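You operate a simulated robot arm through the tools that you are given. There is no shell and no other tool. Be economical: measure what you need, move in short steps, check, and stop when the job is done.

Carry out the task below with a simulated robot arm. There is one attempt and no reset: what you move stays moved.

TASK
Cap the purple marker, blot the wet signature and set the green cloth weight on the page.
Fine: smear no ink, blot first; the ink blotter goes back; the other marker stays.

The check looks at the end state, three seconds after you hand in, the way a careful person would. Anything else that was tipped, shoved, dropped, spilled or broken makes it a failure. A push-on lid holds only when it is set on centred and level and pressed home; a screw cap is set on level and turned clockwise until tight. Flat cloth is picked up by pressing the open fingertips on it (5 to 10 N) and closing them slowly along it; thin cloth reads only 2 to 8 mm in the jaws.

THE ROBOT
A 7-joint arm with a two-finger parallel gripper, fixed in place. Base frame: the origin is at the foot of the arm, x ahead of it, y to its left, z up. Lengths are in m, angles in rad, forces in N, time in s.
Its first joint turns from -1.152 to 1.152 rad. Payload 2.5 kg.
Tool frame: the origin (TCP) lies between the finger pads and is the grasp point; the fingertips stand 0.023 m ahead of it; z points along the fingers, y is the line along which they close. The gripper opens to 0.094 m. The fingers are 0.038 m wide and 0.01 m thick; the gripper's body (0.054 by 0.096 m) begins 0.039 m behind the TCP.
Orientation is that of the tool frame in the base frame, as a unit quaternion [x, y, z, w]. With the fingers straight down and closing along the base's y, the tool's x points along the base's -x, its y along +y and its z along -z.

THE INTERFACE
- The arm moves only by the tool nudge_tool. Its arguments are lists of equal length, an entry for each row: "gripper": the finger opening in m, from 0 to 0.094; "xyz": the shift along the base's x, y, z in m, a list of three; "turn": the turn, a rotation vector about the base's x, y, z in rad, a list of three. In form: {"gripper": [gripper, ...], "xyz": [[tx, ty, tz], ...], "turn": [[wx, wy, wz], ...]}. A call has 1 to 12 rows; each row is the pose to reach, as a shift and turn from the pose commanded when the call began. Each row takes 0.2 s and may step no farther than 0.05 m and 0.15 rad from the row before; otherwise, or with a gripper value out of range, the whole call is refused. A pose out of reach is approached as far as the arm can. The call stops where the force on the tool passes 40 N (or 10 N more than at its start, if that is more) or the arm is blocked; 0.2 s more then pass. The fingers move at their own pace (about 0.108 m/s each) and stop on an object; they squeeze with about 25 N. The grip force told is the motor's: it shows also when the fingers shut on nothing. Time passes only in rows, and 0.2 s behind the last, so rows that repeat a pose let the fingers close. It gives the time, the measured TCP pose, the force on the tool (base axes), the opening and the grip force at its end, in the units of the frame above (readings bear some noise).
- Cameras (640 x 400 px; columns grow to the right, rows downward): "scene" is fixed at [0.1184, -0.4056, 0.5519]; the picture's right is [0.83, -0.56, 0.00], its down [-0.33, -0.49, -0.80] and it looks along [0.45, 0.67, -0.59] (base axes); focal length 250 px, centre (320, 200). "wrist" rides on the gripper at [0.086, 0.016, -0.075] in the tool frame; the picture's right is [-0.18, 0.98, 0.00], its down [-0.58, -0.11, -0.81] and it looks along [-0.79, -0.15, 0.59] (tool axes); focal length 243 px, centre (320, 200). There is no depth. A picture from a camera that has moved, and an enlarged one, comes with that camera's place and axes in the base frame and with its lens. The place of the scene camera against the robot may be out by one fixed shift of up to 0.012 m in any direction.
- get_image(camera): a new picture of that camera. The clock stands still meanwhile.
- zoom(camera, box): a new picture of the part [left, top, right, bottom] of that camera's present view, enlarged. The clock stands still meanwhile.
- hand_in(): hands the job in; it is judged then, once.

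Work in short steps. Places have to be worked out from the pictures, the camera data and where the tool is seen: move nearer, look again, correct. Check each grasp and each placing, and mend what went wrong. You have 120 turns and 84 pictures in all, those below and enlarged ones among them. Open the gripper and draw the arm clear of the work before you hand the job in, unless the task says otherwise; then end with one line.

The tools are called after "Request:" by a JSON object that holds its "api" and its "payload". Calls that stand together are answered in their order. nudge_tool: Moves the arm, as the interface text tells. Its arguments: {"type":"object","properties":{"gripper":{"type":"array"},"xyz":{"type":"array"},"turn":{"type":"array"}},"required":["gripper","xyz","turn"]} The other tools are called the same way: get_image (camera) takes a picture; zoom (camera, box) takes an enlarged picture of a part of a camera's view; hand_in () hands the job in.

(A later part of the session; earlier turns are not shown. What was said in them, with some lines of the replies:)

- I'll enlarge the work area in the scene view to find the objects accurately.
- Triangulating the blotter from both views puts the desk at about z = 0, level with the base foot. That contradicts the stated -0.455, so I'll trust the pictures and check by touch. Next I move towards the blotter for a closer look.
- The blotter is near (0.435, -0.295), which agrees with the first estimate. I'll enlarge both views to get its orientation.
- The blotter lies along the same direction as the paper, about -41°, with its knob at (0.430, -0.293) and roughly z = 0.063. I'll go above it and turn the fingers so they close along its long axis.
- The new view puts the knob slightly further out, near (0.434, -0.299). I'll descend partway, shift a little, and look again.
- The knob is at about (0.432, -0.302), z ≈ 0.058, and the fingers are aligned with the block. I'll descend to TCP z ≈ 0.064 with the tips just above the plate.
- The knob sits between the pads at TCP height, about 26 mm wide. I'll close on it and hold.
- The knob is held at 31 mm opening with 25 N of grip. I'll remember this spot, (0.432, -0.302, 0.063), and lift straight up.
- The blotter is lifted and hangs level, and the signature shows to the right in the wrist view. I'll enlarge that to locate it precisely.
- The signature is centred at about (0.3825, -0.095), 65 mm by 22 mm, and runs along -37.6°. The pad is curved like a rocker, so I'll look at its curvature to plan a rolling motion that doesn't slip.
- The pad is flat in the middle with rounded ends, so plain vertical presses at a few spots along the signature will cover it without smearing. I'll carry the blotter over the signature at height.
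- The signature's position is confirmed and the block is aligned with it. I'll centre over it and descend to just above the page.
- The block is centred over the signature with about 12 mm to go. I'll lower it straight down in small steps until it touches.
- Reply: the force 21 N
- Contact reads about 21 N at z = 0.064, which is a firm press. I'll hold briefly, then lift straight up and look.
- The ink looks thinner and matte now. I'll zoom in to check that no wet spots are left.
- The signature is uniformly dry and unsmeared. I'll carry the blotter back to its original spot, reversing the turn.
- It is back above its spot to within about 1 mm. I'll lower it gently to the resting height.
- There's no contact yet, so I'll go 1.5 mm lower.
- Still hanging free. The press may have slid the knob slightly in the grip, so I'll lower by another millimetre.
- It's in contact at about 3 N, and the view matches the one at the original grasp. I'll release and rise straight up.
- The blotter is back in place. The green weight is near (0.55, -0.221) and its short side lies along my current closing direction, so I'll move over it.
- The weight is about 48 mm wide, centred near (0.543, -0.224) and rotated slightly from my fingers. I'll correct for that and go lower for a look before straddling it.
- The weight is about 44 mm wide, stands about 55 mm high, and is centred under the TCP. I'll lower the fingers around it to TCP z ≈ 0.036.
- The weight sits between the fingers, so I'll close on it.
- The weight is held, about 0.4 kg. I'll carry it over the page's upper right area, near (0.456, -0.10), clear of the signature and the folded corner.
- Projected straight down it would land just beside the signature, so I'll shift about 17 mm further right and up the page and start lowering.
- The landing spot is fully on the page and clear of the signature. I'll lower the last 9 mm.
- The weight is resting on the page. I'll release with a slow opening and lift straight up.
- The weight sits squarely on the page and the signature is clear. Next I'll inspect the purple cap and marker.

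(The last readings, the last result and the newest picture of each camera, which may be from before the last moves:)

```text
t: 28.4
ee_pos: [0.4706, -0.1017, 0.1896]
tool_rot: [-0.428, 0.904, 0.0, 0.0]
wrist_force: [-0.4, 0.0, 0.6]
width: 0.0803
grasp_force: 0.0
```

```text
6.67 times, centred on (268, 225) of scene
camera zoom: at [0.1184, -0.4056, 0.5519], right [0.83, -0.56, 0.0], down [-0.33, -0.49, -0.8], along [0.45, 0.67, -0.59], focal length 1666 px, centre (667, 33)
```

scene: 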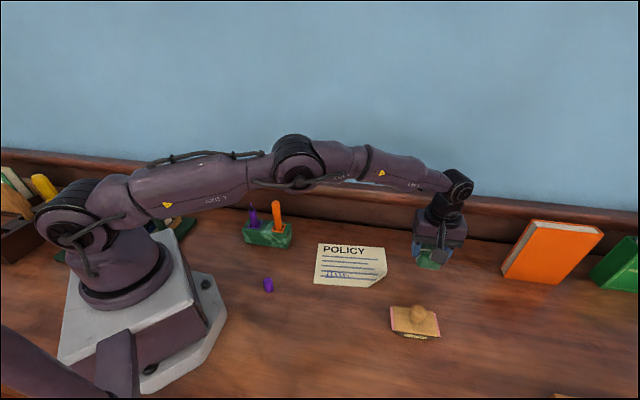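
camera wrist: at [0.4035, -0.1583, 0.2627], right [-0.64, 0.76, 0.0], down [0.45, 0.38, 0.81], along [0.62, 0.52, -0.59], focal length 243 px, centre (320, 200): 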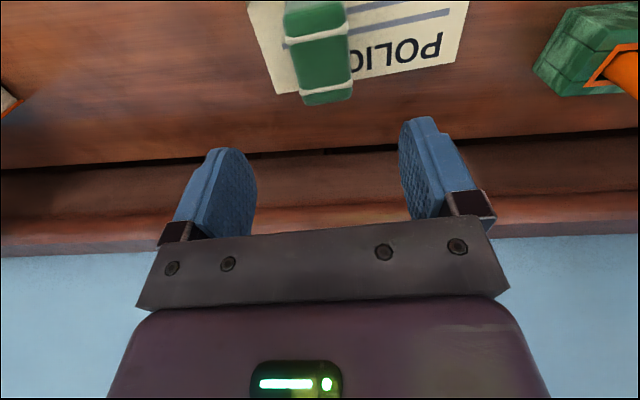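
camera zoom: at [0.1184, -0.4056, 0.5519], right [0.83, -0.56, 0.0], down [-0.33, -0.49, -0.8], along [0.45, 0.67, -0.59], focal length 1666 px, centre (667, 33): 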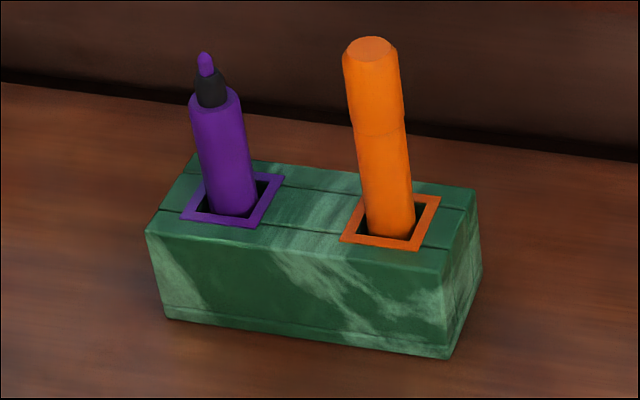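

The cap stands closed end up, about 22 mm across and 35 mm high, near (0.21, -0.03). I'll keep this finger orientation, which keeps the wrist camera away from the arm's base, and move near the cap.

Request:
{"api": "nudge_tool", "payload": {"gripper": [0.08, 0.08, 0.08, 0.08, 0.08, 0.08, 0.08, 0.08], "xyz": [[-0.04, 0.007, 0.0], [-0.08, 0.014, 0], [-0.12, 0.021, 0], [-0.16, 0.028, 0], [-0.2, 0.036, -0.01], [-0.24, 0.043, -0.02], [-0.275, 0.05, -0.03], [-0.275, 0.05, -0.03]], "turn": [[0, 0, 0], [0, 0, 0], [0, 0, 0], [0, 0, 0], [0, 0, 0], [0, 0, 0], [0, 0, 0], [0, 0, 0]]}}

Request:
{"api": "get_image", "payload": {"camera": "wrist"}}

Request:
{"api": "get_image", "payload": {"camera": "scene"}}

```text
t: 30.2
ee_pos: [0.216, -0.0577, 0.1638]
tool_rot: [-0.428, 0.904, 0.0, 0.001]
wrist_force: [0.2, 0.1, -0.2]
width: 0.08
grasp_force: 0.1
out of reach, approached as far as the arm can: row 7, 8
```

```text
42 pictures are left
camera wrist: at [0.1487, -0.1142, 0.2371], right [-0.64, 0.76, 0.0], down [0.45, 0.38, 0.81], along [0.62, 0.52, -0.59], focal length 243 px, centre (320, 200)
```

wrist: 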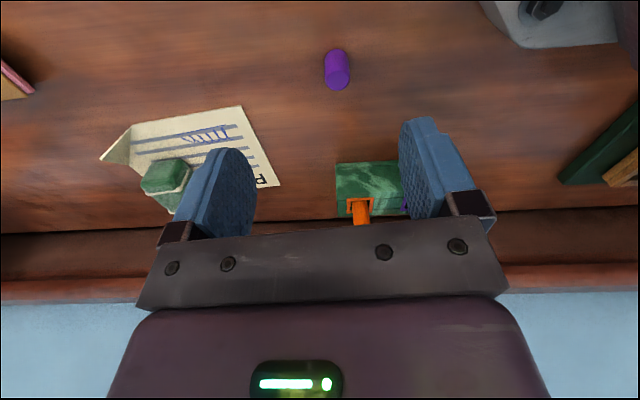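

```text
41 pictures are left
```

scene: 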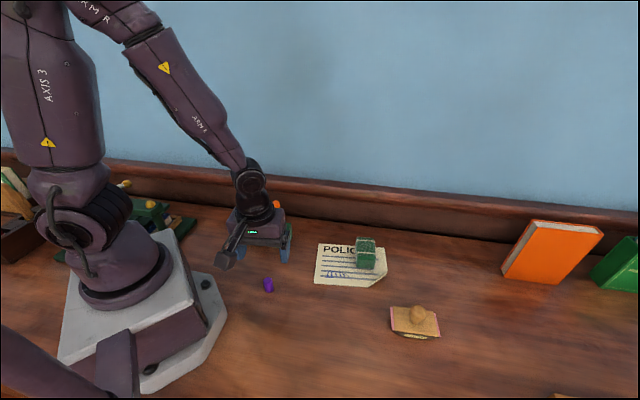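

The arm stops at about 0.22 m radius here, and the cap is at about (0.219, -0.037), right at that limit. I'll step to its bearing and lower, checking which pose the shift is counted from.

Request:
{"api": "nudge_tool", "payload": {"gripper": [0.08, 0.08], "xyz": [[0.024, 0.015, -0.03], [0.024, 0.015, -0.03]], "turn": [[0, 0, 0], [0, 0, 0]]}}

Request:
{"api": "get_image", "payload": {"camera": "wrist"}}

```text
t: 30.8
ee_pos: [0.2391, -0.0436, 0.1336]
tool_rot: [-0.428, 0.904, 0.0, 0.0]
wrist_force: [0.0, 0.3, -0.4]
width: 0.0799
grasp_force: 0.0
```

```text
40 pictures are left
camera wrist: at [0.1728, -0.0992, 0.2063], right [-0.64, 0.76, 0.0], down [0.45, 0.38, 0.81], along [0.62, 0.52, -0.59], focal length 243 px, centre (320, 200)
```

wrist: 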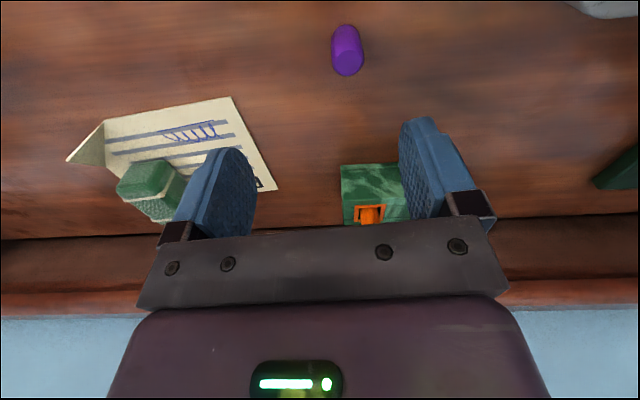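

The cap is confirmed at (0.219, -0.037). I'll lower to z ≈ 0.073, still above the cap top, and see whether that radius can be reached.

Request:
{"api": "nudge_tool", "payload": {"gripper": [0.08, 0.08, 0.08], "xyz": [[0, 0.003, -0.03], [-0.02, 0.0065, -0.06], [-0.02, 0.0065, -0.06]], "turn": [[0, 0, 0], [0, 0, 0], [0, 0, 0]]}}

Request:
{"api": "get_image", "payload": {"camera": "wrist"}}

Request:
{"api": "zoom", "payload": {"camera": "scene", "box": [200, 200, 328, 300]}}

```text
t: 31.6
ee_pos: [0.2204, -0.0346, 0.074]
tool_rot: [-0.428, 0.904, 0.0, 0.001]
wrist_force: [-0.3, -0.6, 0.3]
width: 0.08
grasp_force: 0.1
```

```text
39 pictures are left
camera wrist: at [0.1534, -0.0918, 0.1475], right [-0.64, 0.76, 0.0], down [0.45, 0.38, 0.81], along [0.62, 0.52, -0.59], focal length 243 px, centre (320, 200)
```

wrist: 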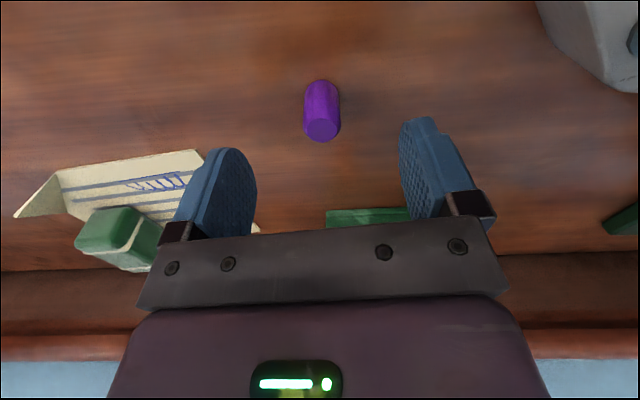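

```text
4.00 times, centred on (264, 250) of scene
camera zoom: at [0.1184, -0.4055, 0.5519], right [0.83, -0.56, 0.0], down [-0.33, -0.49, -0.8], along [0.45, 0.67, -0.59], focal length 999 px, centre (544, 0)
```

zoom: 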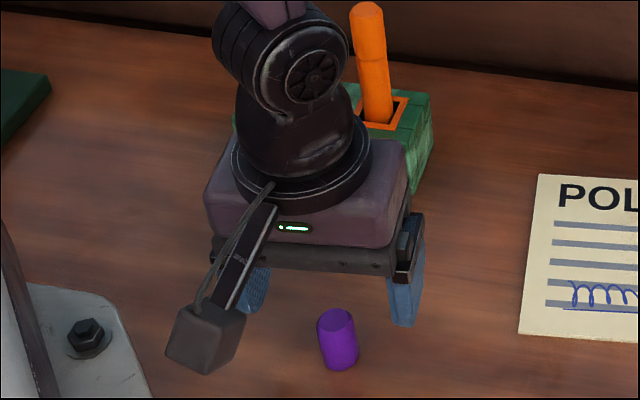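

The cap is centred within 3 mm. I'll lower to TCP z ≈ 0.035 and close gently.

Request:
{"api": "nudge_tool", "payload": {"gripper": [0.08, 0.08, 0.08, 0.08], "xyz": [[-0.002, -0.002, -0.02], [-0.002, -0.002, -0.03], [-0.002, -0.002, -0.039], [-0.002, -0.002, -0.039]], "turn": [[0, 0, 0], [0, 0, 0], [0, 0, 0], [0, 0, 0]]}}

Request:
{"api": "get_image", "payload": {"camera": "wrist"}}

```text
t: 32.6
ee_pos: [0.2182, -0.0389, 0.0347]
tool_rot: [-0.428, 0.904, 0.0, 0.0]
wrist_force: [0.1, 0.5, -0.5]
width: 0.08
grasp_force: 0.1
```

```text
37 pictures are left
camera wrist: at [0.1506, -0.0941, 0.1086], right [-0.64, 0.76, 0.0], down [0.45, 0.38, 0.81], along [0.62, 0.52, -0.59], focal length 243 px, centre (320, 200)
```

wrist: 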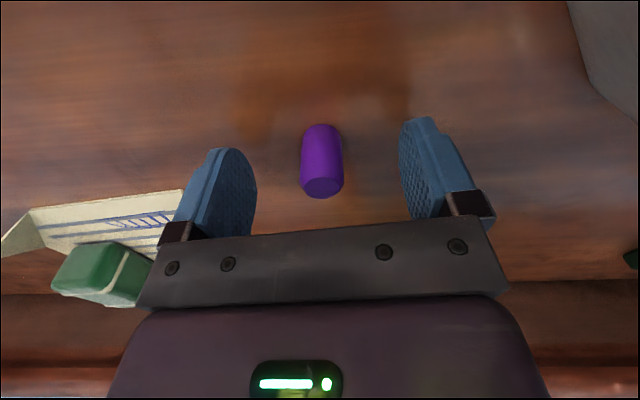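

The cap top is level with the TCP. I'll lower 4 mm more and close on it.

Request:
{"api": "nudge_tool", "payload": {"gripper": [0.08, 0.06, 0.04, 0.03, 0.015, 0.01, 0.01, 0.01], "xyz": [[0, 0, -0.004], [0, 0, -0.004], [0, 0, -0.004], [0, 0, -0.004], [0, 0, -0.004], [0, 0, -0.004], [0, 0, -0.004], [0, 0, -0.004]], "turn": [[0, 0, 0], [0, 0, 0], [0, 0, 0], [0, 0, 0], [0, 0, 0], [0, 0, 0], [0, 0, 0], [0, 0, 0]]}}

Request:
{"api": "get_image", "payload": {"camera": "wrist"}}

```text
t: 34.4
ee_pos: [0.2188, -0.0371, 0.0302]
tool_rot: [-0.428, 0.904, 0.001, 0.0]
wrist_force: [-0.7, 0.9, -0.1]
width: 0.0207
grasp_force: 25.1
```

```text
36 pictures are left
camera wrist: at [0.1509, -0.0939, 0.1046], right [-0.64, 0.76, 0.0], down [0.45, 0.38, 0.81], along [0.62, 0.52, -0.59], focal length 243 px, centre (320, 200)
```

wrist: 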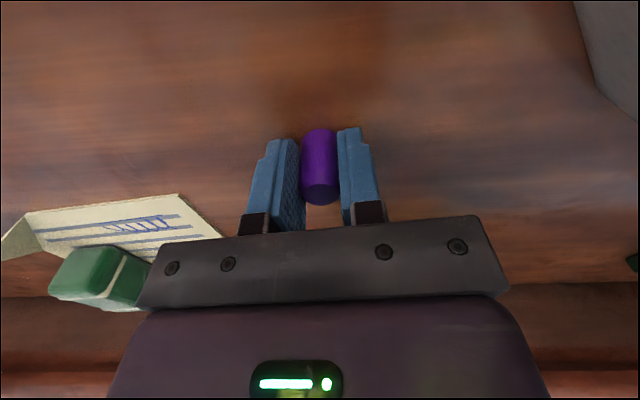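

The cap is held upright at about 20.7 mm opening, with its rim about 30 mm below the TCP. I'll lift it and move to where I can see the marker.

Request:
{"api": "nudge_tool", "payload": {"gripper": [0.01, 0.01, 0.01, 0.01, 0.01, 0.01, 0.01], "xyz": [[0, 0, 0.03], [0.005, 0.01, 0.065], [0.01, 0.035, 0.1], [0.015, 0.06, 0.13], [0.017, 0.09, 0.155], [0.017, 0.115, 0.17], [0.017, 0.115, 0.17]], "turn": [[0, 0, 0], [0, 0, 0], [0, 0, 0], [0, 0, 0], [0, 0, 0], [0, 0, 0], [0, 0, 0]]}}

Request:
{"api": "get_image", "payload": {"camera": "wrist"}}

Request:
{"api": "get_image", "payload": {"camera": "scene"}}

```text
t: 36.0
ee_pos: [0.233, 0.0774, 0.199]
tool_rot: [-0.428, 0.904, 0.0, 0.001]
wrist_force: [0.4, 0.7, -0.2]
width: 0.0204
grasp_force: 24.9
```

```text
35 pictures are left
camera wrist: at [0.166, 0.0207, 0.2724], right [-0.64, 0.76, 0.0], down [0.45, 0.38, 0.81], along [0.62, 0.52, -0.59], focal length 243 px, centre (320, 200)
```

wrist: 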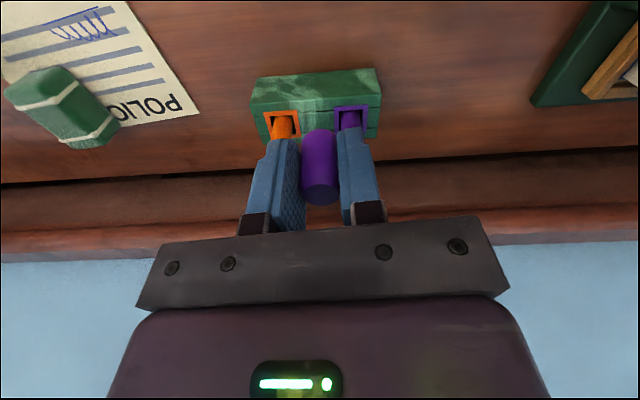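

```text
34 pictures are left
```

scene: 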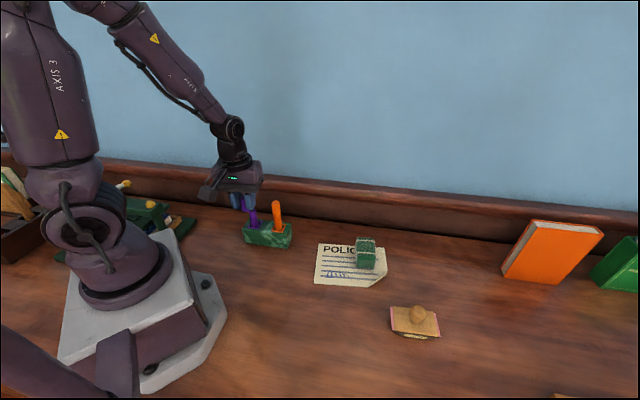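

The fingers hide the marker's upper part, so I'll sidestep about 6 cm to see it to the right of them.

Request:
{"api": "nudge_tool", "payload": {"gripper": [0.01, 0.01, 0.01], "xyz": [[0.02, -0.024, 0], [0.04, -0.048, 0], [0.04, -0.048, 0]], "turn": [[0, 0, 0], [0, 0, 0], [0, 0, 0]]}}

Request:
{"api": "get_image", "payload": {"camera": "wrist"}}

```text
t: 36.8
ee_pos: [0.2752, 0.0292, 0.2005]
tool_rot: [-0.428, 0.904, -0.001, 0.0]
wrist_force: [0.4, -0.2, -0.6]
width: 0.0201
grasp_force: 25.1
```

```text
33 pictures are left
camera wrist: at [0.2073, -0.0266, 0.2741], right [-0.64, 0.76, 0.0], down [0.45, 0.38, 0.81], along [0.62, 0.52, -0.59], focal length 243 px, centre (320, 200)
```

wrist: 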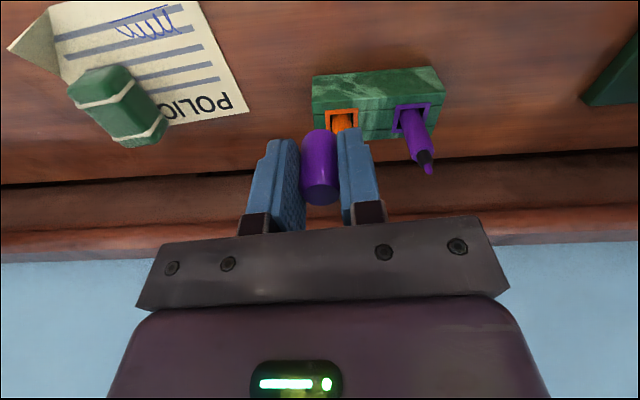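

Request:
{"api": "zoom", "payload": {"camera": "wrist", "box": [300, 50, 460, 190]}}

```text
2.86 times, centred on (380, 120) of wrist
camera zoom: at [0.2073, -0.0266, 0.2741], right [-0.64, 0.76, 0.0], down [0.45, 0.38, 0.81], along [0.62, 0.52, -0.59], focal length 693 px, centre (149, 429)
```

zoom: 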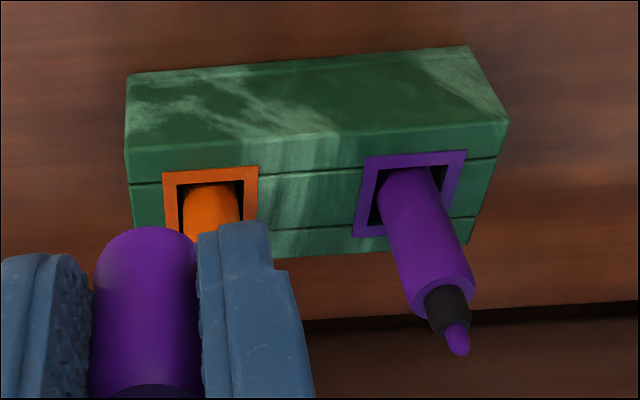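

From two views, the slot is at about (0.262, 0.144), top z ≈ 0.055, with the marker's shoulder near z = 0.11 and its tip near 0.137. I'll move the cap above the marker, where the camera sees both the rim and the tip.

Request:
{"api": "nudge_tool", "payload": {"gripper": [0.01, 0.01, 0.01, 0.01, 0.01], "xyz": [[-0.003, 0.03, 0.01], [-0.006, 0.06, 0.01], [-0.01, 0.09, 0.01], [-0.013, 0.111, 0.005], [-0.013, 0.111, 0.005]], "turn": [[0, 0, 0], [0, 0, 0], [0, 0, 0], [0, 0, 0], [0, 0, 0]]}}

Request:
{"api": "get_image", "payload": {"camera": "wrist"}}

Request:
{"api": "zoom", "payload": {"camera": "scene", "box": [212, 165, 308, 255]}}

```text
t: 38.0
ee_pos: [0.2602, 0.1397, 0.2053]
tool_rot: [-0.428, 0.904, 0.0, 0.0]
wrist_force: [0.7, -0.6, 0.5]
width: 0.0201
grasp_force: 25.3
```

```text
31 pictures are left
camera wrist: at [0.1933, 0.0835, 0.2786], right [-0.64, 0.76, 0.0], down [0.45, 0.38, 0.81], along [0.62, 0.52, -0.59], focal length 243 px, centre (320, 200)
```

wrist: 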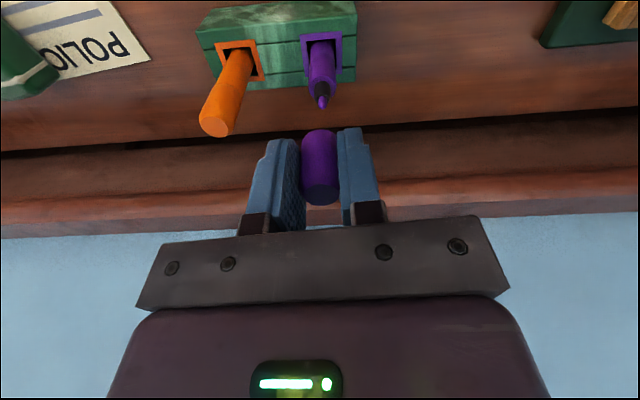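

```text
4.44 times, centred on (260, 210) of scene
camera zoom: at [0.1184, -0.4055, 0.5519], right [0.83, -0.56, 0.0], down [-0.33, -0.49, -0.8], along [0.45, 0.67, -0.59], focal length 1110 px, centre (587, 156)
```

zoom: 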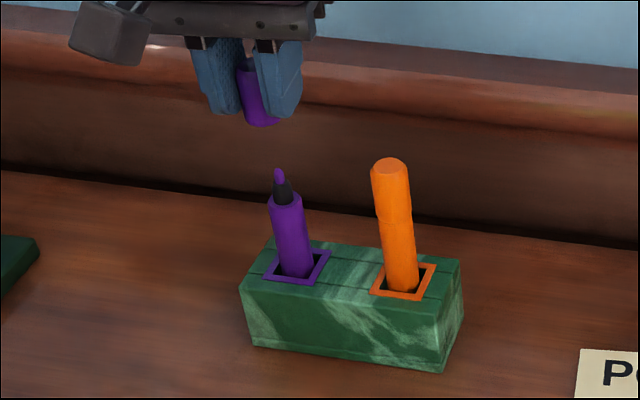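

Request:
{"api": "zoom", "payload": {"camera": "wrist", "box": [240, 10, 400, 210]}}

```text
2.00 times, centred on (320, 110) of wrist
camera zoom: at [0.1933, 0.0835, 0.2786], right [-0.64, 0.76, 0.0], down [0.45, 0.38, 0.81], along [0.62, 0.52, -0.59], focal length 485 px, centre (320, 380)
```

zoom: 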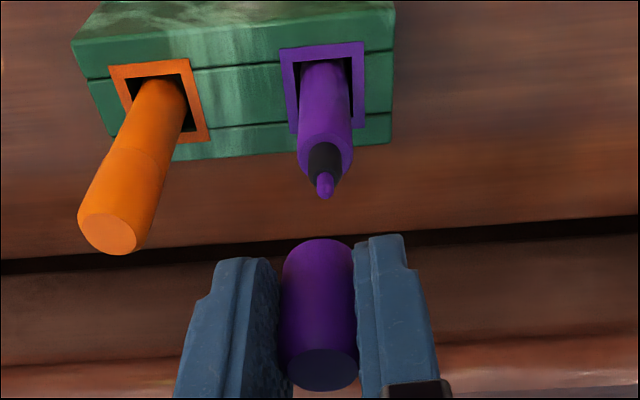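

Triangulation puts the marker vertical at about (0.265, 0.146), shoulder z ≈ 0.105 and tip z ≈ 0.129. The cap's axis is about (2, 4) mm off, so I'll correct that and lower the rim to about 1 cm above the tip.

Request:
{"api": "nudge_tool", "payload": {"gripper": [0.01, 0.01, 0.01], "xyz": [[0.002, 0.004, -0.018], [0.002, 0.004, -0.036], [0.002, 0.004, -0.036]], "turn": [[0, 0, 0], [0, 0, 0], [0, 0, 0]]}}

Request:
{"api": "zoom", "payload": {"camera": "wrist", "box": [256, 60, 384, 210]}}

Request:
{"api": "zoom", "payload": {"camera": "scene", "box": [224, 175, 288, 240]}}

```text
t: 38.8
ee_pos: [0.2613, 0.1433, 0.1691]
tool_rot: [-0.428, 0.904, 0.0, 0.0]
wrist_force: [0.2, 0.8, -0.4]
width: 0.0207
grasp_force: 24.5
```

```text
2.67 times, centred on (320, 135) of wrist
camera zoom: at [0.1955, 0.0874, 0.2419], right [-0.64, 0.76, 0.0], down [0.45, 0.38, 0.81], along [0.62, 0.52, -0.59], focal length 647 px, centre (320, 373)
```

zoom: 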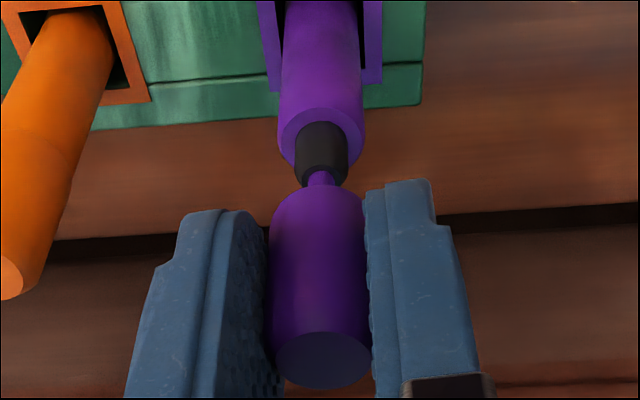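

```text
6.15 times, centred on (256, 208) of scene
camera zoom: at [0.1184, -0.4056, 0.5519], right [0.83, -0.56, 0.0], down [-0.33, -0.49, -0.8], along [0.45, 0.67, -0.59], focal length 1537 px, centre (714, 154)
```

zoom: 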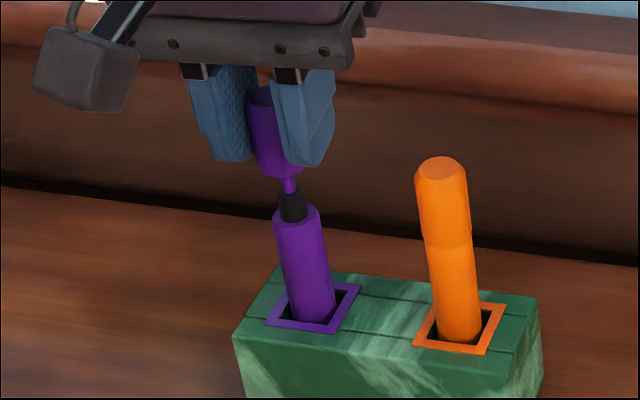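

The side-to-side alignment looks good to about 1 mm. To check the other axis, I'll hold the cap beside the marker, on the free side, at shoulder height and compare them in one image.

Request:
{"api": "nudge_tool", "payload": {"gripper": [0.01, 0.01, 0.01, 0.01], "xyz": [[0, 0, 0.01], [-0.035, 0.028, 0.01], [-0.035, 0.028, -0.034], [-0.035, 0.028, -0.034]], "turn": [[0, 0, 0], [0, 0, 0], [0, 0, 0], [0, 0, 0]]}}

Request:
{"api": "zoom", "payload": {"camera": "wrist", "box": [180, 90, 372, 210]}}

Request:
{"api": "zoom", "payload": {"camera": "scene", "box": [216, 180, 296, 240]}}

```text
t: 39.8
ee_pos: [0.2294, 0.1726, 0.1347]
tool_rot: [-0.428, 0.904, -0.001, -0.001]
wrist_force: [0.0, -0.5, -1.0]
width: 0.0204
grasp_force: 24.7
```

```text
3.33 times, centred on (276, 150) of wrist
camera zoom: at [0.1632, 0.1167, 0.2087], right [-0.64, 0.76, 0.0], down [0.45, 0.38, 0.81], along [0.62, 0.52, -0.59], focal length 809 px, centre (467, 367)
```

zoom: 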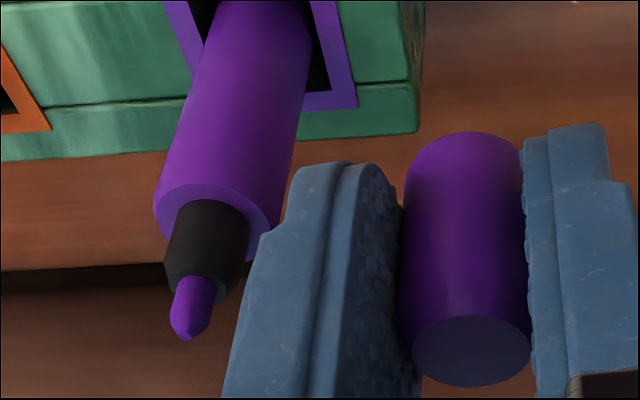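

```text
6.67 times, centred on (256, 210) of scene
camera zoom: at [0.1184, -0.4055, 0.5519], right [0.83, -0.56, 0.0], down [-0.33, -0.49, -0.8], along [0.45, 0.67, -0.59], focal length 1666 px, centre (747, 133)
```

zoom: 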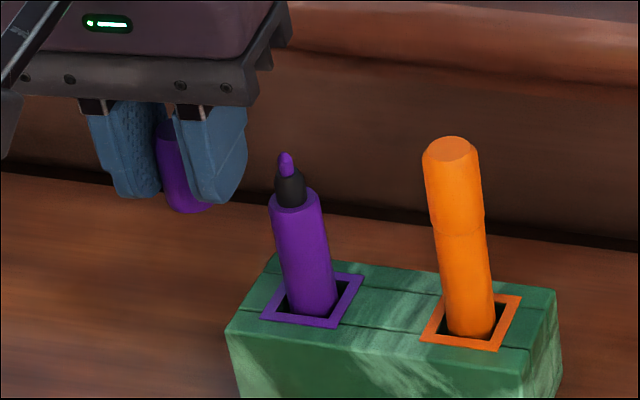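

Both axes agree to within about 2 mm: the cap's axis and the marker's are in line along the tool's x, with 46 mm between them along its y. I'll rise, go back over the marker, and lower the rim to about the tip.

Request:
{"api": "nudge_tool", "payload": {"gripper": [0.01, 0.01, 0.01, 0.01, 0.01], "xyz": [[0, 0, 0.044], [0.0352, -0.0283, 0.044], [0.0352, -0.0283, 0.034], [0.0352, -0.0283, 0.024], [0.0352, -0.0283, 0.024]], "turn": [[0, 0, 0], [0, 0, 0], [0, 0, 0], [0, 0, 0], [0, 0, 0]]}}

Request:
{"api": "zoom", "payload": {"camera": "wrist", "box": [256, 80, 384, 210]}}

Request:
{"api": "zoom", "payload": {"camera": "scene", "box": [224, 175, 288, 240]}}

```text
t: 41.0
ee_pos: [0.2636, 0.1447, 0.1587]
tool_rot: [-0.428, 0.904, 0.0, 0.0]
wrist_force: [0.4, -0.7, 0.4]
width: 0.0201
grasp_force: 25.0
```

```text
3.08 times, centred on (320, 145) of wrist
camera zoom: at [0.1958, 0.0881, 0.2327], right [-0.64, 0.76, 0.0], down [0.45, 0.38, 0.81], along [0.62, 0.52, -0.59], focal length 746 px, centre (320, 369)
```

zoom: 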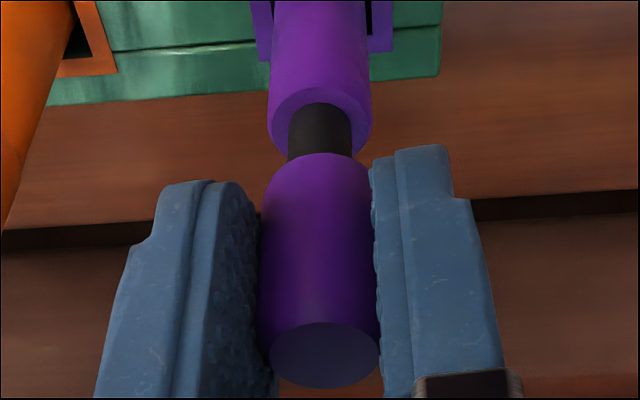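

```text
6.15 times, centred on (256, 208) of scene
camera zoom: at [0.1184, -0.4056, 0.5519], right [0.83, -0.56, 0.0], down [-0.33, -0.49, -0.8], along [0.45, 0.67, -0.59], focal length 1537 px, centre (714, 154)
```

zoom: 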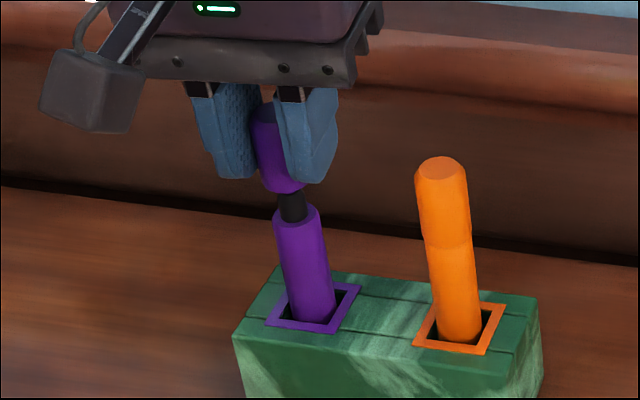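

There's no contact force and the tip is entering the rim with the axes in line. I'll continue down 1 cm with a tiny correction and watch the force.

Request:
{"api": "nudge_tool", "payload": {"gripper": [0.01, 0.01, 0.01, 0.01], "xyz": [[-0.0004, 0.0004, -0.004], [-0.0004, 0.0004, -0.008], [-0.0004, 0.0004, -0.012], [-0.0004, 0.0004, -0.012]], "turn": [[0, 0, 0], [0, 0, 0], [0, 0, 0], [0, 0, 0]]}}

Request:
{"api": "zoom", "payload": {"camera": "wrist", "box": [256, 80, 384, 210]}}

Request:
{"api": "zoom", "payload": {"camera": "scene", "box": [224, 175, 288, 240]}}

```text
t: 42.0
ee_pos: [0.264, 0.145, 0.1477]
tool_rot: [-0.428, 0.904, -0.001, 0.001]
wrist_force: [-1.4, -0.6, 25.8]
width: 0.02
grasp_force: 24.9
```

```text
3.08 times, centred on (320, 145) of wrist
camera zoom: at [0.1963, 0.0891, 0.2211], right [-0.64, 0.76, 0.0], down [0.45, 0.38, 0.81], along [0.62, 0.52, -0.59], focal length 746 px, centre (320, 369)
```

zoom: 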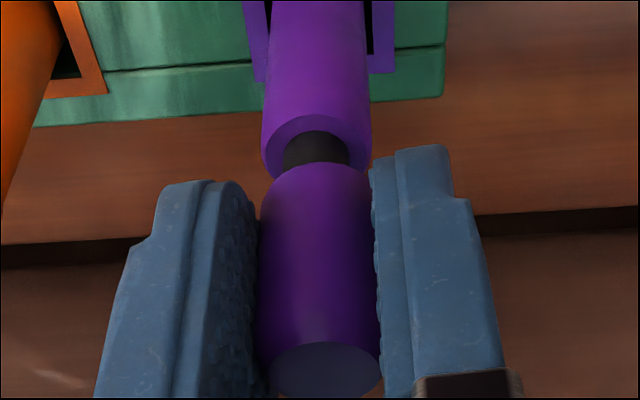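

```text
6.15 times, centred on (256, 208) of scene
camera zoom: at [0.1183, -0.4056, 0.5518], right [0.83, -0.56, 0.0], down [-0.33, -0.49, -0.8], along [0.45, 0.67, -0.59], focal length 1537 px, centre (714, 154)
```

zoom: 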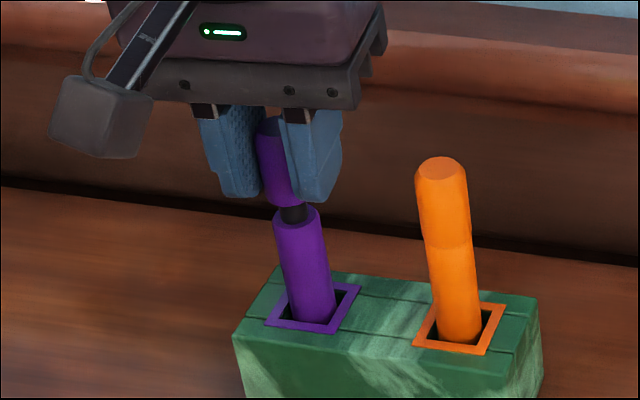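

The force rose to 26 N with the rim still around the collar top, and the cap slid about 3 mm in the grip, so it's caught. The estimates hint that the cap sits about 1.5 mm too far out, so I'll back up 4 mm, shift it slightly towards the base, and try gently.

Request:
{"api": "nudge_tool", "payload": {"gripper": [0.01, 0.01, 0.01, 0.01, 0.01], "xyz": [[0, 0, 0.004], [-0.001, -0.0012, 0.004], [-0.001, -0.0012, 0.002], [-0.001, -0.0012, 0.0005], [-0.001, -0.0012, 0.0005]], "turn": [[0, 0, 0], [0, 0, 0], [0, 0, 0], [0, 0, 0], [0, 0, 0]]}}

```text
t: 43.2
ee_pos: [0.2614, 0.1425, 0.1475]
tool_rot: [-0.428, 0.904, 0.0, 0.0]
wrist_force: [-0.2, -0.1, -0.7]
width: 0.0201
grasp_force: 25.1
```

There's no force at the same height now. I'll continue down in small steps.

Request:
{"api": "nudge_tool", "payload": {"gripper": [0.01, 0.01, 0.01], "xyz": [[0, 0, -0.0015], [0, 0, -0.003], [0, 0, -0.003]], "turn": [[0, 0, 0], [0, 0, 0], [0, 0, 0]]}}

Request:
{"api": "zoom", "payload": {"camera": "wrist", "box": [256, 80, 384, 210]}}

Request:
{"api": "zoom", "payload": {"camera": "scene", "box": [224, 175, 288, 240]}}

```text
t: 44.0
ee_pos: [0.2627, 0.1451, 0.1457]
tool_rot: [-0.428, 0.904, 0.0, 0.0]
wrist_force: [0.7, 1.0, 0.4]
width: 0.0204
grasp_force: 25.3
```

```text
3.08 times, centred on (320, 145) of wrist
camera zoom: at [0.1952, 0.0877, 0.2186], right [-0.64, 0.76, 0.0], down [0.45, 0.38, 0.81], along [0.62, 0.52, -0.59], focal length 746 px, centre (320, 369)
```

zoom: 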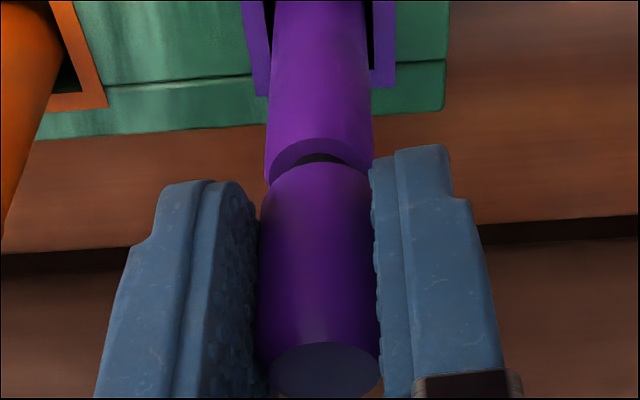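

```text
6.15 times, centred on (256, 208) of scene
camera zoom: at [0.1184, -0.4056, 0.5519], right [0.83, -0.56, 0.0], down [-0.33, -0.49, -0.8], along [0.45, 0.67, -0.59], focal length 1537 px, centre (714, 154)
```

zoom: 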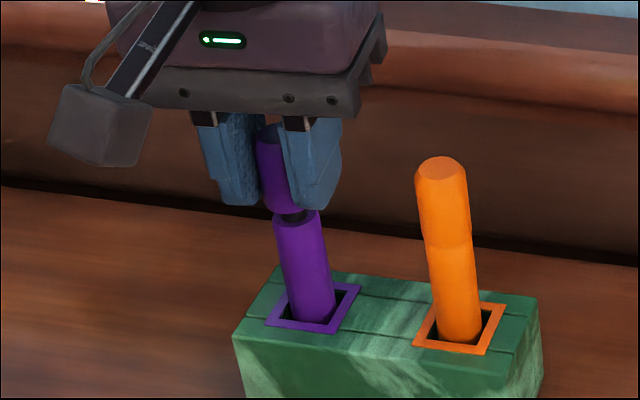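

The collar is now inside the rim with no force. I'll continue down in small steps to the shoulder.

Request:
{"api": "nudge_tool", "payload": {"gripper": [0.01, 0.01, 0.01, 0.01], "xyz": [[0, 0, -0.0015], [0, 0, -0.003], [0, 0, -0.0045], [0, 0, -0.0045]], "turn": [[0, 0, 0], [0, 0, 0], [0, 0, 0], [0, 0, 0]]}}

Request:
{"api": "zoom", "payload": {"camera": "wrist", "box": [256, 80, 384, 210]}}

```text
t: 45.0
ee_pos: [0.2608, 0.1431, 0.1411]
tool_rot: [-0.428, 0.904, 0.0, 0.0]
wrist_force: [-1.1, 0.2, 0.8]
width: 0.0202
grasp_force: 24.7
```

```text
3.08 times, centred on (320, 145) of wrist
camera zoom: at [0.1953, 0.0865, 0.214], right [-0.64, 0.76, 0.0], down [0.45, 0.38, 0.81], along [0.62, 0.52, -0.59], focal length 746 px, centre (320, 369)
```

zoom: 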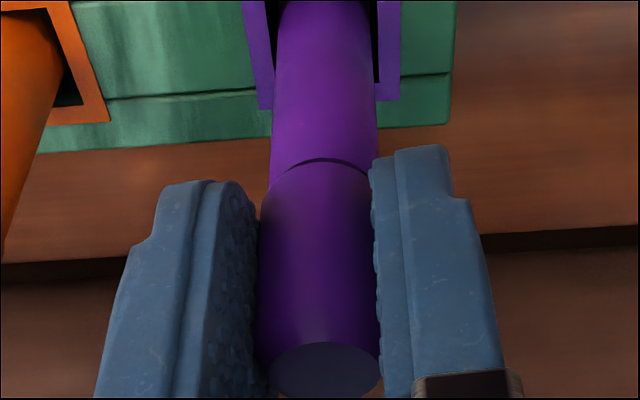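

The rim is a couple of millimetres above the shoulder and about 1 mm to the left of it. I'll correct sideways and press down gently.

Request:
{"api": "nudge_tool", "payload": {"gripper": [0.01, 0.01, 0.01, 0.01], "xyz": [[-0.0008, 0.0006, 0], [-0.0008, 0.0006, -0.0015], [-0.0008, 0.0006, -0.003], [-0.0008, 0.0006, -0.003]], "turn": [[0, 0, 0], [0, 0, 0], [0, 0, 0], [0, 0, 0]]}}

Request:
{"api": "zoom", "payload": {"camera": "wrist", "box": [256, 80, 384, 210]}}

```text
t: 46.0
ee_pos: [0.2599, 0.1436, 0.1372]
tool_rot: [-0.428, 0.904, 0.001, 0.0]
wrist_force: [-0.6, 0.0, -0.2]
width: 0.0202
grasp_force: 25.2
```

```text
3.08 times, centred on (320, 145) of wrist
camera zoom: at [0.1937, 0.0874, 0.2108], right [-0.64, 0.76, 0.0], down [0.45, 0.38, 0.81], along [0.62, 0.52, -0.59], focal length 746 px, centre (320, 369)
```

zoom: 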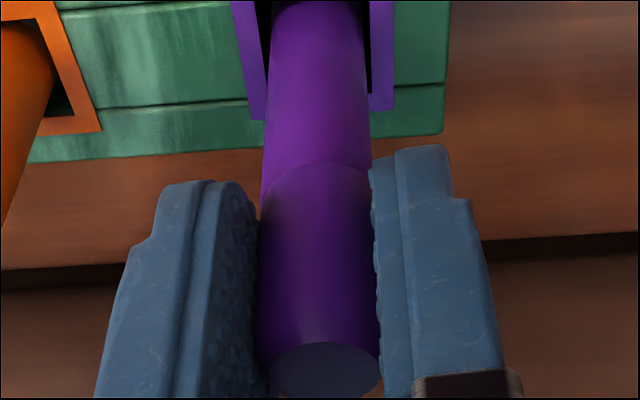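

The sides line up and the gap looks closed, though no force shows yet. I'll press further to seat it.

Request:
{"api": "nudge_tool", "payload": {"gripper": [0.01, 0.01, 0.01], "xyz": [[0, 0, -0.0015], [0, 0, -0.003], [0, 0, -0.003]], "turn": [[0, 0, 0], [0, 0, 0], [0, 0, 0]]}}

Request:
{"api": "zoom", "payload": {"camera": "wrist", "box": [256, 80, 384, 210]}}

```text
t: 46.8
ee_pos: [0.261, 0.1452, 0.1344]
tool_rot: [-0.428, 0.904, 0.0, 0.003]
wrist_force: [2.6, -0.2, 25.3]
width: 0.0203
grasp_force: 24.5
```

```text
3.08 times, centred on (320, 145) of wrist
camera zoom: at [0.1942, 0.0883, 0.208], right [-0.64, 0.76, 0.0], down [0.45, 0.38, 0.81], along [0.62, 0.52, -0.59], focal length 746 px, centre (320, 369)
```

zoom: 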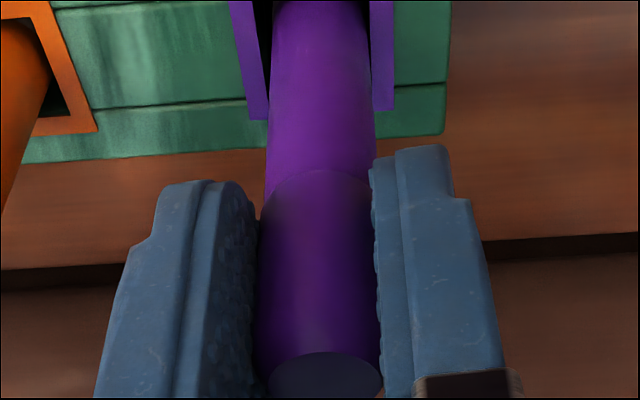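

It's seated at 25 N, and the cap slid slightly in the grip as it bottomed out. I'll release with a limited opening so the orange marker isn't touched, rise, and look.

Request:
{"api": "nudge_tool", "payload": {"gripper": [0.01, 0.025, 0.035, 0.04, 0.04, 0.04, 0.04, 0.04], "xyz": [[0, 0, 0.002], [0, 0, 0.002], [0, 0, 0.002], [0, 0, 0.002], [0, 0, 0.012], [0, 0, 0.03], [0, 0, 0.055], [0, 0, 0.07]], "turn": [[0, 0, 0], [0, 0, 0], [0, 0, 0], [0, 0, 0], [0, 0, 0], [0, 0, 0], [0, 0, 0], [0, 0, 0]]}}

Request:
{"api": "zoom", "payload": {"camera": "wrist", "box": [200, 0, 400, 140]}}

Request:
{"api": "zoom", "payload": {"camera": "scene", "box": [224, 175, 304, 250]}}

```text
t: 48.6
ee_pos: [0.2612, 0.1455, 0.2057]
tool_rot: [-0.429, 0.903, 0.0, 0.001]
wrist_force: [-0.5, -0.1, -0.2]
width: 0.04
grasp_force: 0.0
```

```text
2.86 times, centred on (300, 70) of wrist
camera zoom: at [0.1942, 0.0887, 0.2789], right [-0.64, 0.76, 0.0], down [0.45, 0.38, 0.81], along [0.62, 0.52, -0.59], focal length 693 px, centre (377, 571)
```

zoom: 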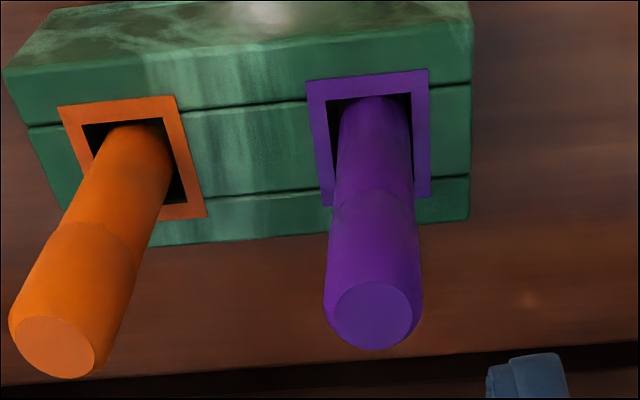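

```text
5.33 times, centred on (264, 212) of scene
camera zoom: at [0.1184, -0.4056, 0.5519], right [0.83, -0.56, 0.0], down [-0.33, -0.49, -0.8], along [0.45, 0.67, -0.59], focal length 1332 px, centre (619, 133)
```

zoom: 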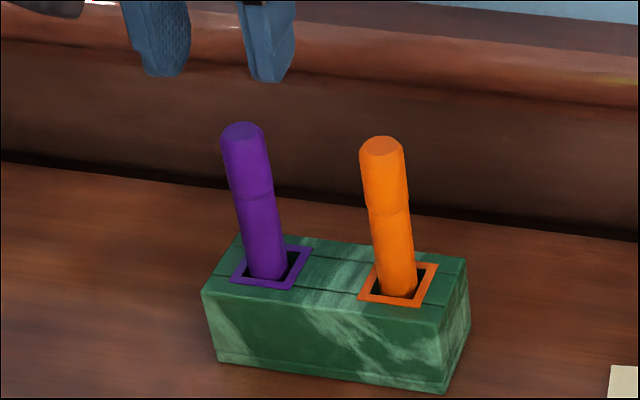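

The purple cap is on straight, with the same proportions as the capped orange marker, and the orange one hasn't been touched. I'll draw the arm up and clear and do a final check of the scene.

Request:
{"api": "nudge_tool", "payload": {"gripper": [0.06, 0.09, 0.094, 0.094, 0.094, 0.094], "xyz": [[0.005, 0, 0.04], [0.01, 0, 0.08], [0.02, -0.02, 0.12], [0.03, -0.05, 0.15], [0.04, -0.08, 0.17], [0.04, -0.08, 0.17]], "turn": [[0, 0, 0], [0, 0, 0], [0, 0, 0], [0, 0, 0], [0, 0, 0], [0, 0, 0]]}}

Request:
{"api": "zoom", "payload": {"camera": "scene", "box": [212, 180, 468, 340]}}

```text
t: 50.0
ee_pos: [0.3, 0.0646, 0.3743]
tool_rot: [-0.429, 0.903, 0.0, 0.0]
wrist_force: [0.6, 0.6, -0.2]
width: 0.094
grasp_force: 0.0
```

```text
2.50 times, centred on (340, 260) of scene
camera zoom: at [0.1184, -0.4056, 0.5519], right [0.83, -0.56, 0.0], down [-0.33, -0.49, -0.8], along [0.45, 0.67, -0.59], focal length 625 px, centre (270, 50)
```

zoom: 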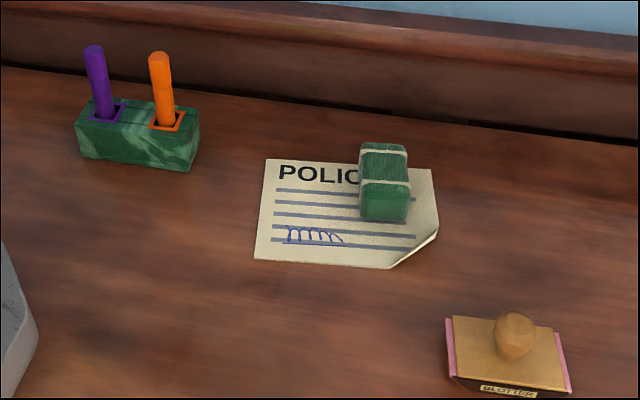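

All four items check out in the final view, the gripper is open and the arm is clear. I'm handing in.

Request:
{"api": "hand_in", "payload": {}}

```text
The job is handed in.
```

I blotted the signature first without smearing it, put the blotter back about 5 mm from where it stood, set the green weight on the page and pressed the cap onto the purple marker; the orange marker was not touched. The desk turned out to be at about z = 0 in the pictures and by touch, not the stated -0.455, so I worked from the measured height.
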